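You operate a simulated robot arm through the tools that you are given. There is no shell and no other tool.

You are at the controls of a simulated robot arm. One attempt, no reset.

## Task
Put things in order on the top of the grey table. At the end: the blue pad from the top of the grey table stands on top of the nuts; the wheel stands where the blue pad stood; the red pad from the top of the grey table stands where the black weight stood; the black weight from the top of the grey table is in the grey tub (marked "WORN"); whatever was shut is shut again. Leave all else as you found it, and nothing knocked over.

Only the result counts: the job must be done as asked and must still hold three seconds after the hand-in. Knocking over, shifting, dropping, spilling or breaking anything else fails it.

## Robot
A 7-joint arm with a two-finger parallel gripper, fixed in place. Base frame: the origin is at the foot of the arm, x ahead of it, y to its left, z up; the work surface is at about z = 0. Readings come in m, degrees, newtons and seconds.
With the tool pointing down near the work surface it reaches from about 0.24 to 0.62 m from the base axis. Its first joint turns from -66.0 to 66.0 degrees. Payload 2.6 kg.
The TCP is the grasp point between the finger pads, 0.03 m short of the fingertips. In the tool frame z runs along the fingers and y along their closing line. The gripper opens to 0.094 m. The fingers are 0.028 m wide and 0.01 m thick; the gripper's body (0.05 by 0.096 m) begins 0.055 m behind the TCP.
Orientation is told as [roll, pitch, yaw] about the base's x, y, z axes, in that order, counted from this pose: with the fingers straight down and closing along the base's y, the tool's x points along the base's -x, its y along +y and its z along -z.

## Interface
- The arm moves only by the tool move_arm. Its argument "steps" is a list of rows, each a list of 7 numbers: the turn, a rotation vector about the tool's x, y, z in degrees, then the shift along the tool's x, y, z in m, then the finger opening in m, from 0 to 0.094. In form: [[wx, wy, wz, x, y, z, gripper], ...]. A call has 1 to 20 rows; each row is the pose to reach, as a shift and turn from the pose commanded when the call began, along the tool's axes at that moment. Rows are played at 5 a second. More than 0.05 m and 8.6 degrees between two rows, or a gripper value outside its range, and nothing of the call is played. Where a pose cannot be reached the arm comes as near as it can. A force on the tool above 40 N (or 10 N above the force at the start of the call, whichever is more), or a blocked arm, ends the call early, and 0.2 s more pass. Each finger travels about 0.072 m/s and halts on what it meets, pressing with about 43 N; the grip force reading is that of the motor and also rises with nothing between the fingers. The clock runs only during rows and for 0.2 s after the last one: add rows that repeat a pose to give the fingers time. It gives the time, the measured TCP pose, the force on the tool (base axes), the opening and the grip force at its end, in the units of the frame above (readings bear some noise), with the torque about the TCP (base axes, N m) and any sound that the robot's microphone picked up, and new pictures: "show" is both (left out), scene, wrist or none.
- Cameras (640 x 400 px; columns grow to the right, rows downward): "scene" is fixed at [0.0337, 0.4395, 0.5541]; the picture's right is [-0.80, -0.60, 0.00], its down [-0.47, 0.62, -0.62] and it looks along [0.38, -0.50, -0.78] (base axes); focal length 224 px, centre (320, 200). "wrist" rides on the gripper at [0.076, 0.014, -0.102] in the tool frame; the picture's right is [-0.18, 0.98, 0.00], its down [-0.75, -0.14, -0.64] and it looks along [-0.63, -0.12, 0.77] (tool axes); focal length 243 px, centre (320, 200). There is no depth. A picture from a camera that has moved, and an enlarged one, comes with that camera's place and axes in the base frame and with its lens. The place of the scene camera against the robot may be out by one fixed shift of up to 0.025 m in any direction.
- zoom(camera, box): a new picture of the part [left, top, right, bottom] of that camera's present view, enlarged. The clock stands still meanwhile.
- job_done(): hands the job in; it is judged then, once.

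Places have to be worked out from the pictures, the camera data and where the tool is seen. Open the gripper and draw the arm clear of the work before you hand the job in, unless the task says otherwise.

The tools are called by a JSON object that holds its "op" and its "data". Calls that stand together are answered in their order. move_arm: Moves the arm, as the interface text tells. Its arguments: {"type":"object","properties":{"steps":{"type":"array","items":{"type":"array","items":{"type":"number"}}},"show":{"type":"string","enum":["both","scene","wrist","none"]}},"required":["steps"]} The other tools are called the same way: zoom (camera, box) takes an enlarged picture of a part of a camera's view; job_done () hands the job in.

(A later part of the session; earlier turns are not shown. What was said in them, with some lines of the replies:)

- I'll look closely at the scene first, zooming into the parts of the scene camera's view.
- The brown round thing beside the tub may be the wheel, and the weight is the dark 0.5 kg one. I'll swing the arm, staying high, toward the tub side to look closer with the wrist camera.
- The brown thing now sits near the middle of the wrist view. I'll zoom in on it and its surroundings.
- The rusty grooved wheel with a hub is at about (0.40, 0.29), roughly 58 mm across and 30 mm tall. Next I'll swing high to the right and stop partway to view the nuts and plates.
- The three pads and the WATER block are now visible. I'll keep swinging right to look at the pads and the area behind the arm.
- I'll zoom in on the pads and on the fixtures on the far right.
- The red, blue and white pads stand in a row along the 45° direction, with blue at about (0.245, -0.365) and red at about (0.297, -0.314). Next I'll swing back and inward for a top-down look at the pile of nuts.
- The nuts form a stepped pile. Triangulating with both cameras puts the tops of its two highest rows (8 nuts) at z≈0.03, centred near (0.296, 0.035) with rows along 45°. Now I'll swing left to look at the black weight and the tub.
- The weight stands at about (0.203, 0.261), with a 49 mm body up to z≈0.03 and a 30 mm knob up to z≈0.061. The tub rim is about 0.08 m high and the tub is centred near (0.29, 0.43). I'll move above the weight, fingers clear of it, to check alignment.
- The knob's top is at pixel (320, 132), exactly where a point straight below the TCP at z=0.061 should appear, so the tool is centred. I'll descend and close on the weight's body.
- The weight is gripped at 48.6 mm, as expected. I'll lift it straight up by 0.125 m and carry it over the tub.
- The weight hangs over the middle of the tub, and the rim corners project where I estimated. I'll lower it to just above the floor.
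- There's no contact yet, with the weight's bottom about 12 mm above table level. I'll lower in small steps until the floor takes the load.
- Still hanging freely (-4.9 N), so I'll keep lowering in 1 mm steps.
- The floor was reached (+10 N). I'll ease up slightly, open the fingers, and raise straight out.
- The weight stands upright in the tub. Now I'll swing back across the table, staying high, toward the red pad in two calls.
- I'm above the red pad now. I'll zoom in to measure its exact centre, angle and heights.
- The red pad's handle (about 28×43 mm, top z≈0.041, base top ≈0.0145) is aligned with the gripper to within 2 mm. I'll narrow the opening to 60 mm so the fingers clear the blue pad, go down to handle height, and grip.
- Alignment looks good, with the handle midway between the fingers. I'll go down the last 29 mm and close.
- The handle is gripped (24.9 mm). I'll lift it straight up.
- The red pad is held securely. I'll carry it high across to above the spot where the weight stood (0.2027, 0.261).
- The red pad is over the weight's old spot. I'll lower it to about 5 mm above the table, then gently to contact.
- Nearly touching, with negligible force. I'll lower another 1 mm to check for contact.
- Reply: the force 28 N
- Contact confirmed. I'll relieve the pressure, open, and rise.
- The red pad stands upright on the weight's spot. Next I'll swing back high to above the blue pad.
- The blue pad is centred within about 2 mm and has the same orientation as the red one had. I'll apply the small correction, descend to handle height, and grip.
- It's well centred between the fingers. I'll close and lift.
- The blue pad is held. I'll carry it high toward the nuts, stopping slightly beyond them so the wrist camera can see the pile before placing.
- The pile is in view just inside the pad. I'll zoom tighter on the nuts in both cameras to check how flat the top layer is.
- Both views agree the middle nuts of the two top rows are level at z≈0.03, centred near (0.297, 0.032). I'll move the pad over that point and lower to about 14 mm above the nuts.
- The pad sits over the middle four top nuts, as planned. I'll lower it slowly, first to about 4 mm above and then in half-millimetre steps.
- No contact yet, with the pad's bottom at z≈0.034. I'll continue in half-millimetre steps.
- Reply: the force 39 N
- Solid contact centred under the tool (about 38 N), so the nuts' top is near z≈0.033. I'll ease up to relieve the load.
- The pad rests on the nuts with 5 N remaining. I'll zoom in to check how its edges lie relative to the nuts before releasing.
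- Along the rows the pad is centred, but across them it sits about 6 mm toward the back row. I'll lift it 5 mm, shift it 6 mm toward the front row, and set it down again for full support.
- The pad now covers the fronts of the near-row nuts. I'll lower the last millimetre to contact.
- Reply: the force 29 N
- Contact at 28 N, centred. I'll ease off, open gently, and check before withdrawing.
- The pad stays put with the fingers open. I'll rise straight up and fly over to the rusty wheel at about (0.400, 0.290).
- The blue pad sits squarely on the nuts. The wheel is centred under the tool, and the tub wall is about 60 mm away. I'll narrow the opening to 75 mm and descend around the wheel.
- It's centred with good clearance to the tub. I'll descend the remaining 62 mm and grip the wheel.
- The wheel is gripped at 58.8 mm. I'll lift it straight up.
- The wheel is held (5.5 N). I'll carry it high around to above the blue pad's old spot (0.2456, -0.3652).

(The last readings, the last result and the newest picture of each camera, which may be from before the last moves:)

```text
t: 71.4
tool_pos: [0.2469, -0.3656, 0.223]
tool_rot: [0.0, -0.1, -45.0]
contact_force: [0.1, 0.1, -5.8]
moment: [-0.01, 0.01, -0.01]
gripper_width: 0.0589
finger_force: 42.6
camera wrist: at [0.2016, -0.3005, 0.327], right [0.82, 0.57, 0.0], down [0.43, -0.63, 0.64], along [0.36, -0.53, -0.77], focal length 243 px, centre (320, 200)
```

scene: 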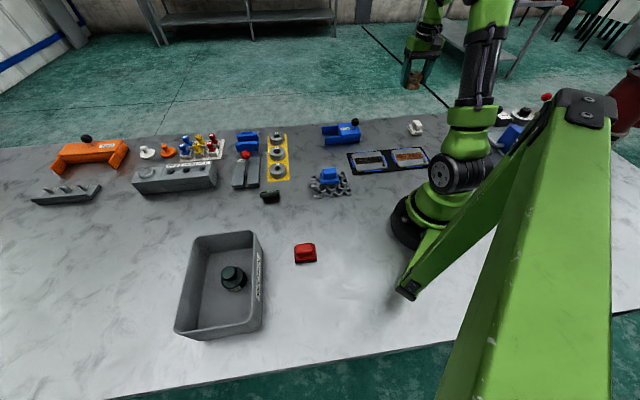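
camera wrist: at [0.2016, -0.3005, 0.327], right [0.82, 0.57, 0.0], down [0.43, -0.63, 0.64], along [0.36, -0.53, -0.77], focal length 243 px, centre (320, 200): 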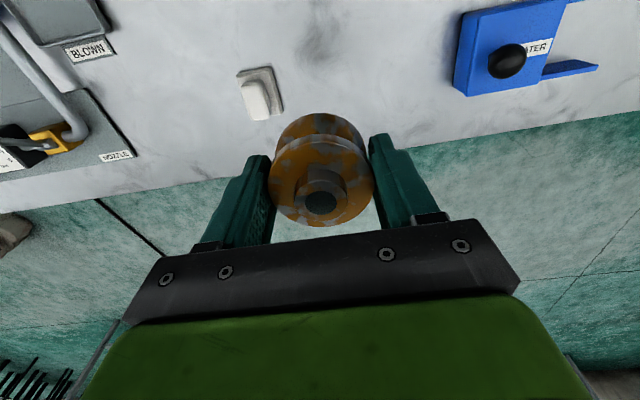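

It's over the spot. I'll lower to about 30 mm above the table and check clearance to the white pad.

{"op": "move_arm", "data": {"steps": [[0, 0, 0, 0, 0, 0.04, 0.045], [0, 0, 0, 0, 0, 0.08, 0.045], [0, 0, 0, 0, 0, 0.12, 0.045], [0, 0, 0, 0, 0, 0.15, 0.045], [0, 0, 0, 0, 0, 0.156, 0.045], [0, 0, 0, 0, 0, 0.156, 0.045]], "show": "both"}}

{"op": "zoom", "data": {"camera": "scene", "box": [365, 90, 445, 150]}}

```text
t: 72.8
tool_pos: [0.2468, -0.3647, 0.0676]
tool_rot: [-0.1, 0.0, -45.1]
contact_force: [0.2, 0.1, -5.2]
moment: [-0.03, 0.01, -0.01]
gripper_width: 0.059
finger_force: 43.1
camera wrist: at [0.2018, -0.3011, 0.1713], right [0.82, 0.57, 0.0], down [0.43, -0.63, 0.64], along [0.36, -0.53, -0.77], focal length 243 px, centre (320, 200)
```

scene: 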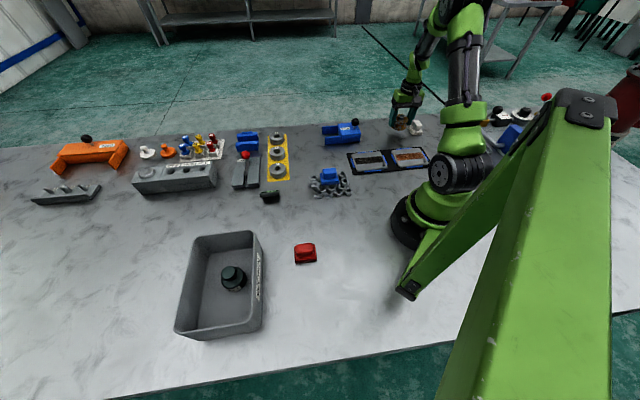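
wrist: 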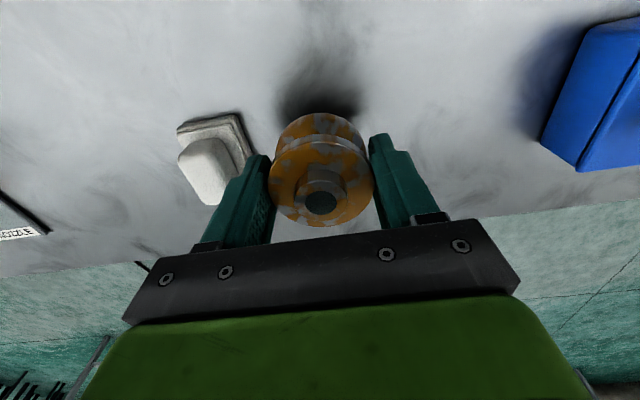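

```text
6.67 times, centred on (405, 120) of scene
camera zoom: at [0.0337, 0.4395, 0.5541], right [-0.8, -0.6, 0.0], down [-0.47, 0.62, -0.62], along [0.38, -0.5, -0.78], focal length 1492 px, centre (-247, 733)
```

zoom: 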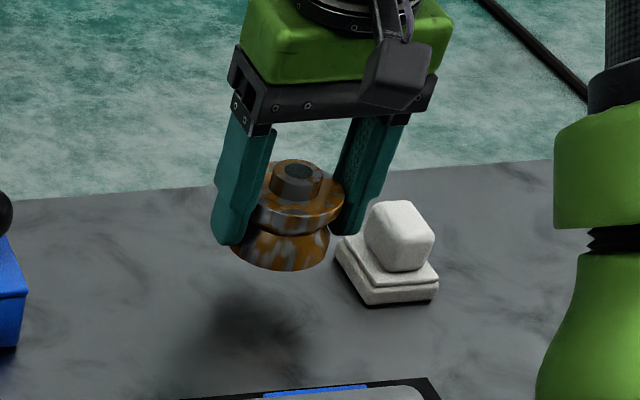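

Clearance is fine, with the same finger envelope as when the blue pad was picked. I'll lower to just above the table.

{"op": "move_arm", "data": {"steps": [[0, 0, 0, 0, 0, 0.012, 0.045], [0, 0, 0, 0, 0, 0.022, 0.045], [0, 0, 0, 0, 0, 0.027, 0.045], [0, 0, 0, 0, 0, 0.0285, 0.045], [0, 0, 0, 0, 0, 0.0285, 0.045]], "show": "wrist"}}

```text
t: 74.0
tool_pos: [0.2463, -0.3661, 0.0388]
tool_rot: [0.1, 0.0, -44.9]
contact_force: [-0.1, 1.3, -5.6]
moment: [0.0, 0.02, 0.02]
gripper_width: 0.0592
finger_force: 43.1
camera wrist: at [0.202, -0.3013, 0.1418], right [0.82, 0.57, 0.0], down [0.43, -0.63, 0.64], along [0.36, -0.53, -0.77], focal length 243 px, centre (320, 200)
```

wrist: 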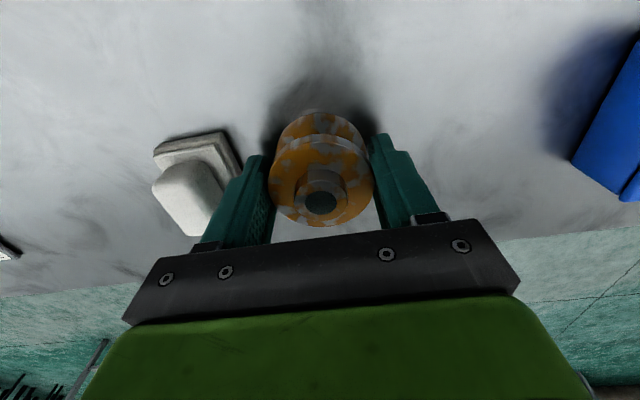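

The wheel is still free, about 1.5 mm above the table. I'll take the last steps to contact.

{"op": "move_arm", "data": {"steps": [[0, 0, 0, 0, 0, 0.0005, 0.045], [0, 0, 0, 0, 0, 0.001, 0.045], [0, 0, 0, 0, 0, 0.0014, 0.045], [0, 0, 0, 0, 0, 0.0014, 0.045]], "show": "none"}}

```text
t: 75.0
tool_pos: [0.246, -0.3655, 0.0369]
tool_rot: [-0.1, -0.1, -45.1]
contact_force: [-2.0, 4.3, 8.2]
moment: [0.12, 0.37, -0.11]
gripper_width: 0.0591
finger_force: 42.7
```

First edge contact has been made. I'll lower 0.4 mm more to seat it flat.

{"op": "move_arm", "data": {"steps": [[0, 0, 0, 0, 0, 0.0003, 0.045], [0, 0, 0, 0, 0, 0.0005, 0.045], [0, 0, 0, 0, 0, 0.0005, 0.045]], "show": "none"}}

```text
t: 75.8
tool_pos: [0.2483, -0.3659, 0.0365]
tool_rot: [0.0, -0.1, -45.0]
contact_force: [-3.6, 7.6, 20.1]
moment: [0.34, 0.22, -0.04]
gripper_width: 0.059
finger_force: 42.8
```

It's seated. I'll ease off, open to 69 mm (still clear of the white pad), and rise.

{"op": "move_arm", "data": {"steps": [[0, 0, 0, 0, 0, -0.0005, 0.045], [0, 0, 0, 0, 0, -0.0005, 0.062], [0, 0, 0, 0, 0, -0.0005, 0.069], [0, 0, 0, 0, 0, -0.0005, 0.069], [0, 0, 0, 0, 0, -0.0005, 0.069]], "show": "both"}}

{"op": "zoom", "data": {"camera": "scene", "box": [365, 90, 445, 150]}}

```text
t: 77.0
tool_pos: [0.2474, -0.3648, 0.0365]
tool_rot: [0.0, 0.1, -45.0]
contact_force: [-0.4, -0.3, -0.1]
moment: [-0.01, 0.0, 0.02]
gripper_width: 0.0689
finger_force: 0.1
camera wrist: at [0.2018, -0.3015, 0.1402], right [0.82, 0.57, 0.0], down [0.43, -0.63, 0.64], along [0.36, -0.53, -0.77], focal length 243 px, centre (320, 200)
```

scene: 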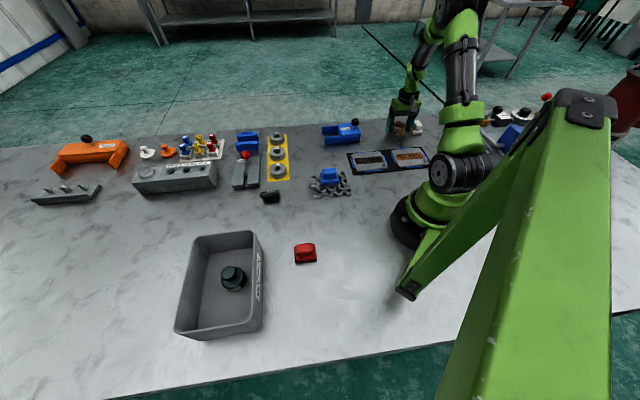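
wrist: 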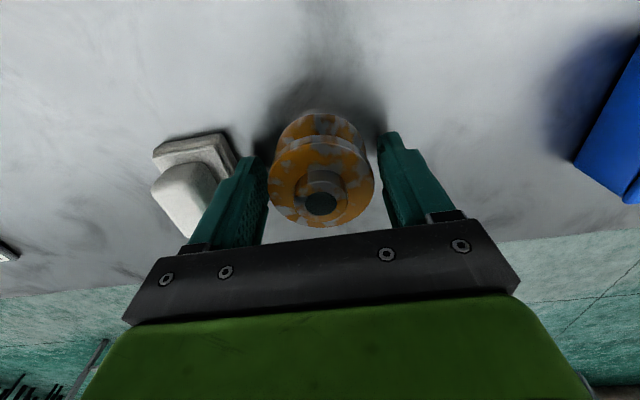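

```text
6.67 times, centred on (405, 120) of scene
camera zoom: at [0.0337, 0.4395, 0.5541], right [-0.8, -0.6, 0.0], down [-0.47, 0.62, -0.62], along [0.38, -0.5, -0.78], focal length 1492 px, centre (-247, 733)
```

zoom: 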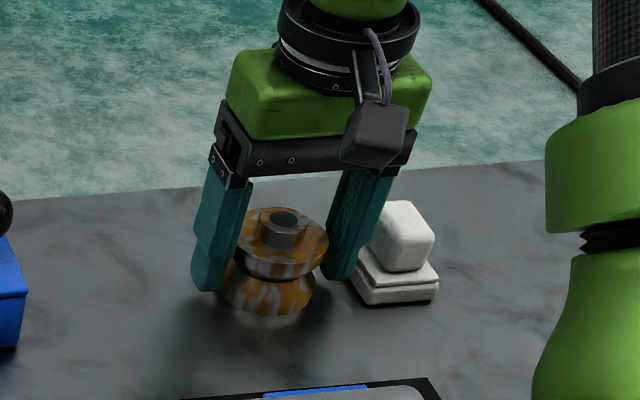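

The wheel stands on the table and the white pad is untouched. I'll rise straight up and draw back to a neutral high position.

{"op": "move_arm", "data": {"steps": [[0, 0, 0, 0, 0, -0.015, 0.069], [0, 0, 0, 0, 0, -0.045, 0.069], [0, 0, 0, 0, 0, -0.085, 0.069], [0, 0, 0, 0, 0, -0.13, 0.069], [0, 0, 0, 0, 0, -0.175, 0.08], [0, 0, 0, 0, 0, -0.215, 0.09], [0, 0, 0, 0, 0, -0.215, 0.09]], "show": "both"}}

{"op": "zoom", "data": {"camera": "scene", "box": [365, 100, 445, 150]}}

{"op": "zoom", "data": {"camera": "wrist", "box": [220, 30, 400, 140]}}

```text
t: 78.6
tool_pos: [0.2483, -0.3675, 0.2512]
tool_rot: [0.0, 0.0, -44.9]
contact_force: [0.3, 0.3, -0.5]
moment: [-0.03, 0.01, 0.01]
gripper_width: 0.0902
finger_force: 0.0
camera wrist: at [0.2023, -0.3038, 0.355], right [0.82, 0.57, 0.0], down [0.43, -0.63, 0.64], along [0.36, -0.53, -0.77], focal length 243 px, centre (320, 200)
```

scene: 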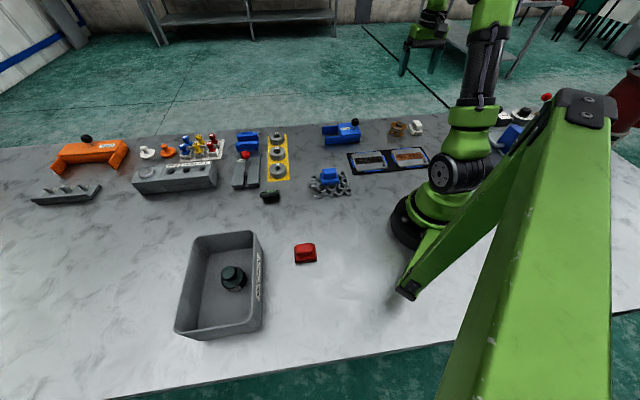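
wrist: 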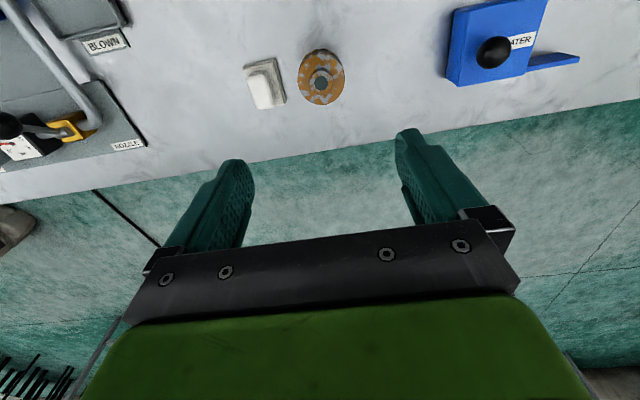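

```text
8.00 times, centred on (405, 125) of scene
camera zoom: at [0.0337, 0.4395, 0.5541], right [-0.8, -0.6, 0.0], down [-0.47, 0.62, -0.62], along [0.38, -0.5, -0.78], focal length 1790 px, centre (-360, 800)
```

zoom: 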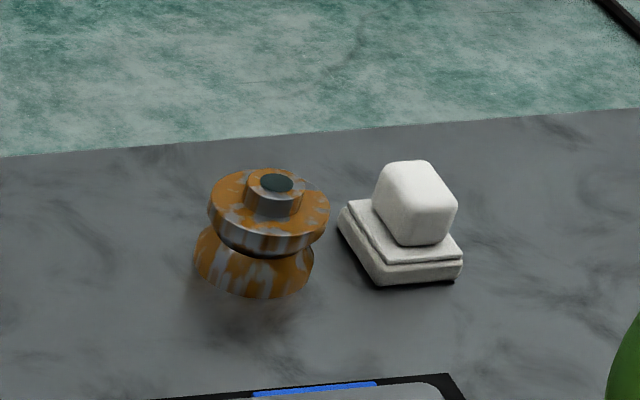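

```text
3.56 times, centred on (310, 85) of wrist
camera zoom: at [0.2023, -0.3038, 0.355], right [0.82, 0.57, 0.0], down [0.43, -0.63, 0.64], along [0.36, -0.53, -0.77], focal length 863 px, centre (356, 609)
```

zoom: 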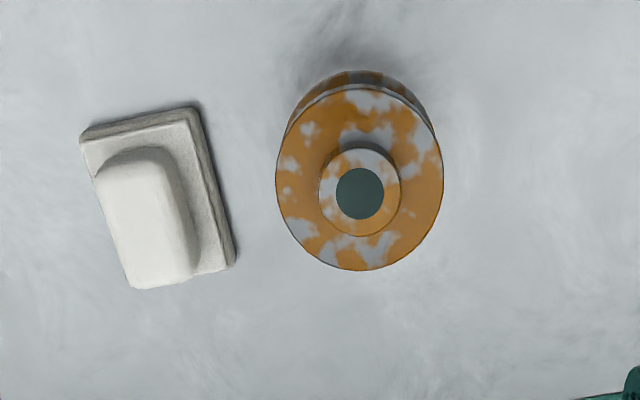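

The wheel stands upright where the blue pad stood, and its base matches the pad's old centre to within about 3 mm. I'll draw the arm back to the middle, high up, and then inspect everything.

{"op": "move_arm", "data": {"steps": [[0, 0, -4.5, -0.0037, 0.0391, 0, 0.09], [0, 0, -9, -0.0041, 0.0782, 0, 0.09], [0, 0, -13.5, -0.0008, 0.117, 0, 0.09], [0, 0, -18, 0.0057, 0.1551, 0, 0.09], [0, 0, -22.5, 0.0156, 0.1924, 0, 0.09], [0, 0, -27, 0.0288, 0.2284, 0, 0.09], [0, 0, -31.5, 0.045, 0.263, 0, 0.09], [0, 0, -36, 0.0643, 0.2958, 0, 0.09], [0, 0, -40.5, 0.0862, 0.3266, 0, 0.09], [0, 0, -40.5, 0.0862, 0.3266, 0, 0.09]], "show": "both"}}

{"op": "zoom", "data": {"camera": "scene", "box": [290, 110, 450, 210]}}

{"op": "zoom", "data": {"camera": "scene", "box": [160, 190, 340, 350]}}

{"op": "zoom", "data": {"camera": "scene", "box": [20, 110, 300, 240]}}

```text
t: 80.8
tool_pos: [0.417, -0.0732, 0.2526]
tool_rot: [0.0, -0.1, -4.4]
contact_force: [-0.6, 0.9, 0.0]
moment: [-0.01, 0.0, 0.02]
gripper_width: 0.0902
finger_force: 0.1
camera wrist: at [0.3407, -0.0529, 0.3565], right [0.26, 0.97, 0.0], down [0.74, -0.2, 0.64], along [0.62, -0.17, -0.77], focal length 243 px, centre (320, 200)
```

scene: 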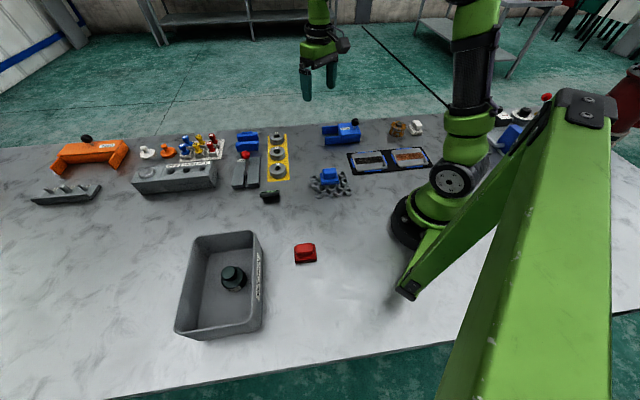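
wrist: 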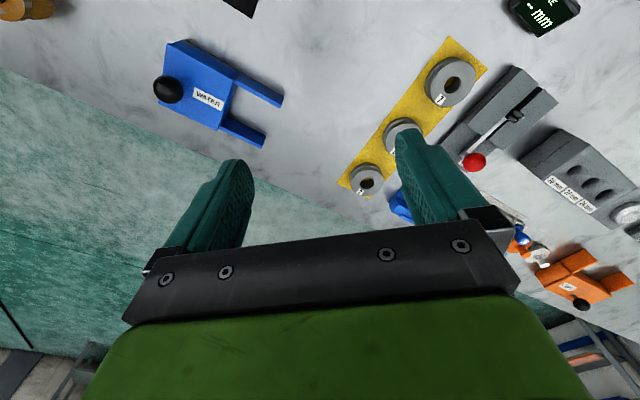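

```text
4.00 times, centred on (370, 160) of scene
camera zoom: at [0.0337, 0.4395, 0.5541], right [-0.8, -0.6, 0.0], down [-0.47, 0.62, -0.62], along [0.38, -0.5, -0.78], focal length 895 px, centre (120, 360)
```

zoom: 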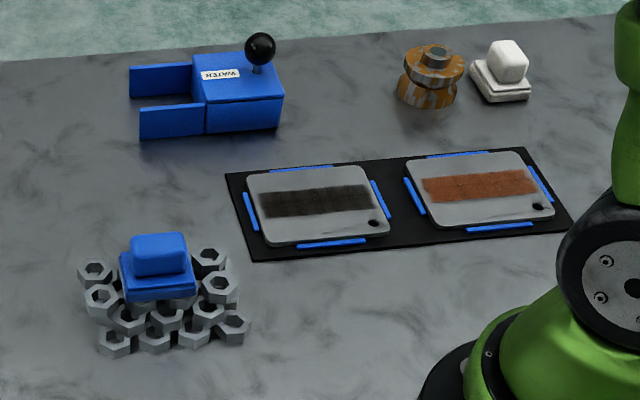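

```text
2.50 times, centred on (250, 270) of scene
camera zoom: at [0.0337, 0.4395, 0.5541], right [-0.8, -0.6, 0.0], down [-0.47, 0.62, -0.62], along [0.38, -0.5, -0.78], focal length 559 px, centre (495, 25)
```

zoom: 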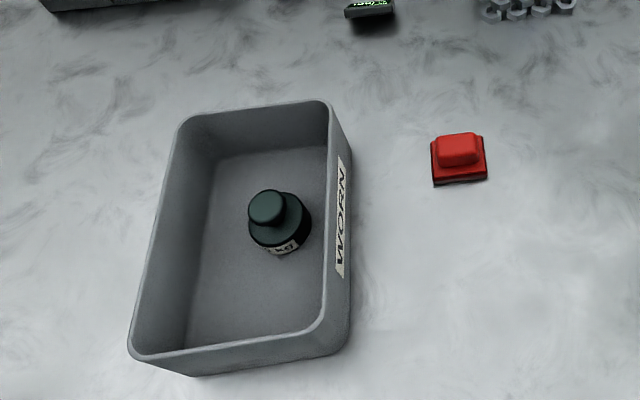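

```text
2.29 times, centred on (160, 175) of scene
camera zoom: at [0.0337, 0.4395, 0.5541], right [-0.8, -0.6, 0.0], down [-0.47, 0.62, -0.62], along [0.38, -0.5, -0.78], focal length 511 px, centre (686, 257)
```

zoom: 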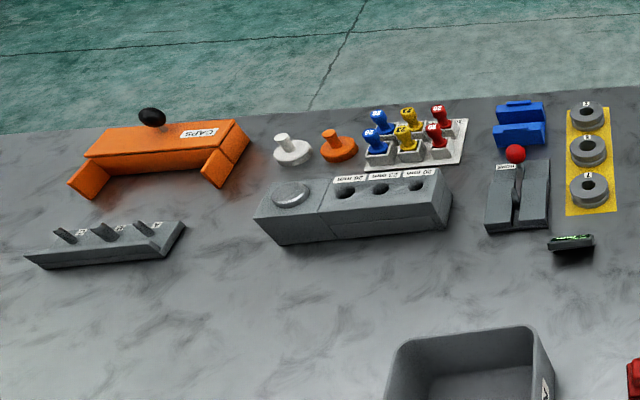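

Everything matches the request:
- The weight stands upright in the WORN tub.
- The red pad is on the weight's old spot.
- The blue pad is on top of the nuts.
- The wheel is on the blue pad's old spot.

Nothing else has moved, nothing was opened, and the arm is clear with the gripper open, so I'm handing in.

{"op": "job_done", "data": {}}

```text
The job is handed in.
```

I've handed the job in. By the last pictures, everything you asked for is in place:

- **Black weight:** it stands upright in the grey "WORN" tub, which didn't move.
- **Red pad:** it stands on the spot where the black weight stood.
- **Blue pad:** it rests flat on the top layer of the nuts. I set it down once, then shifted it about 6 mm so both top rows of nuts support it.
- **Wheel:** I took "the wheel" to be the rusty grooved one beside the tub. It stands where the blue pad stood, to within about 3 mm.

I didn't open anything, so there was nothing to shut again. Nothing else looked moved or knocked over. The arm is raised clear of the table with the gripper open.
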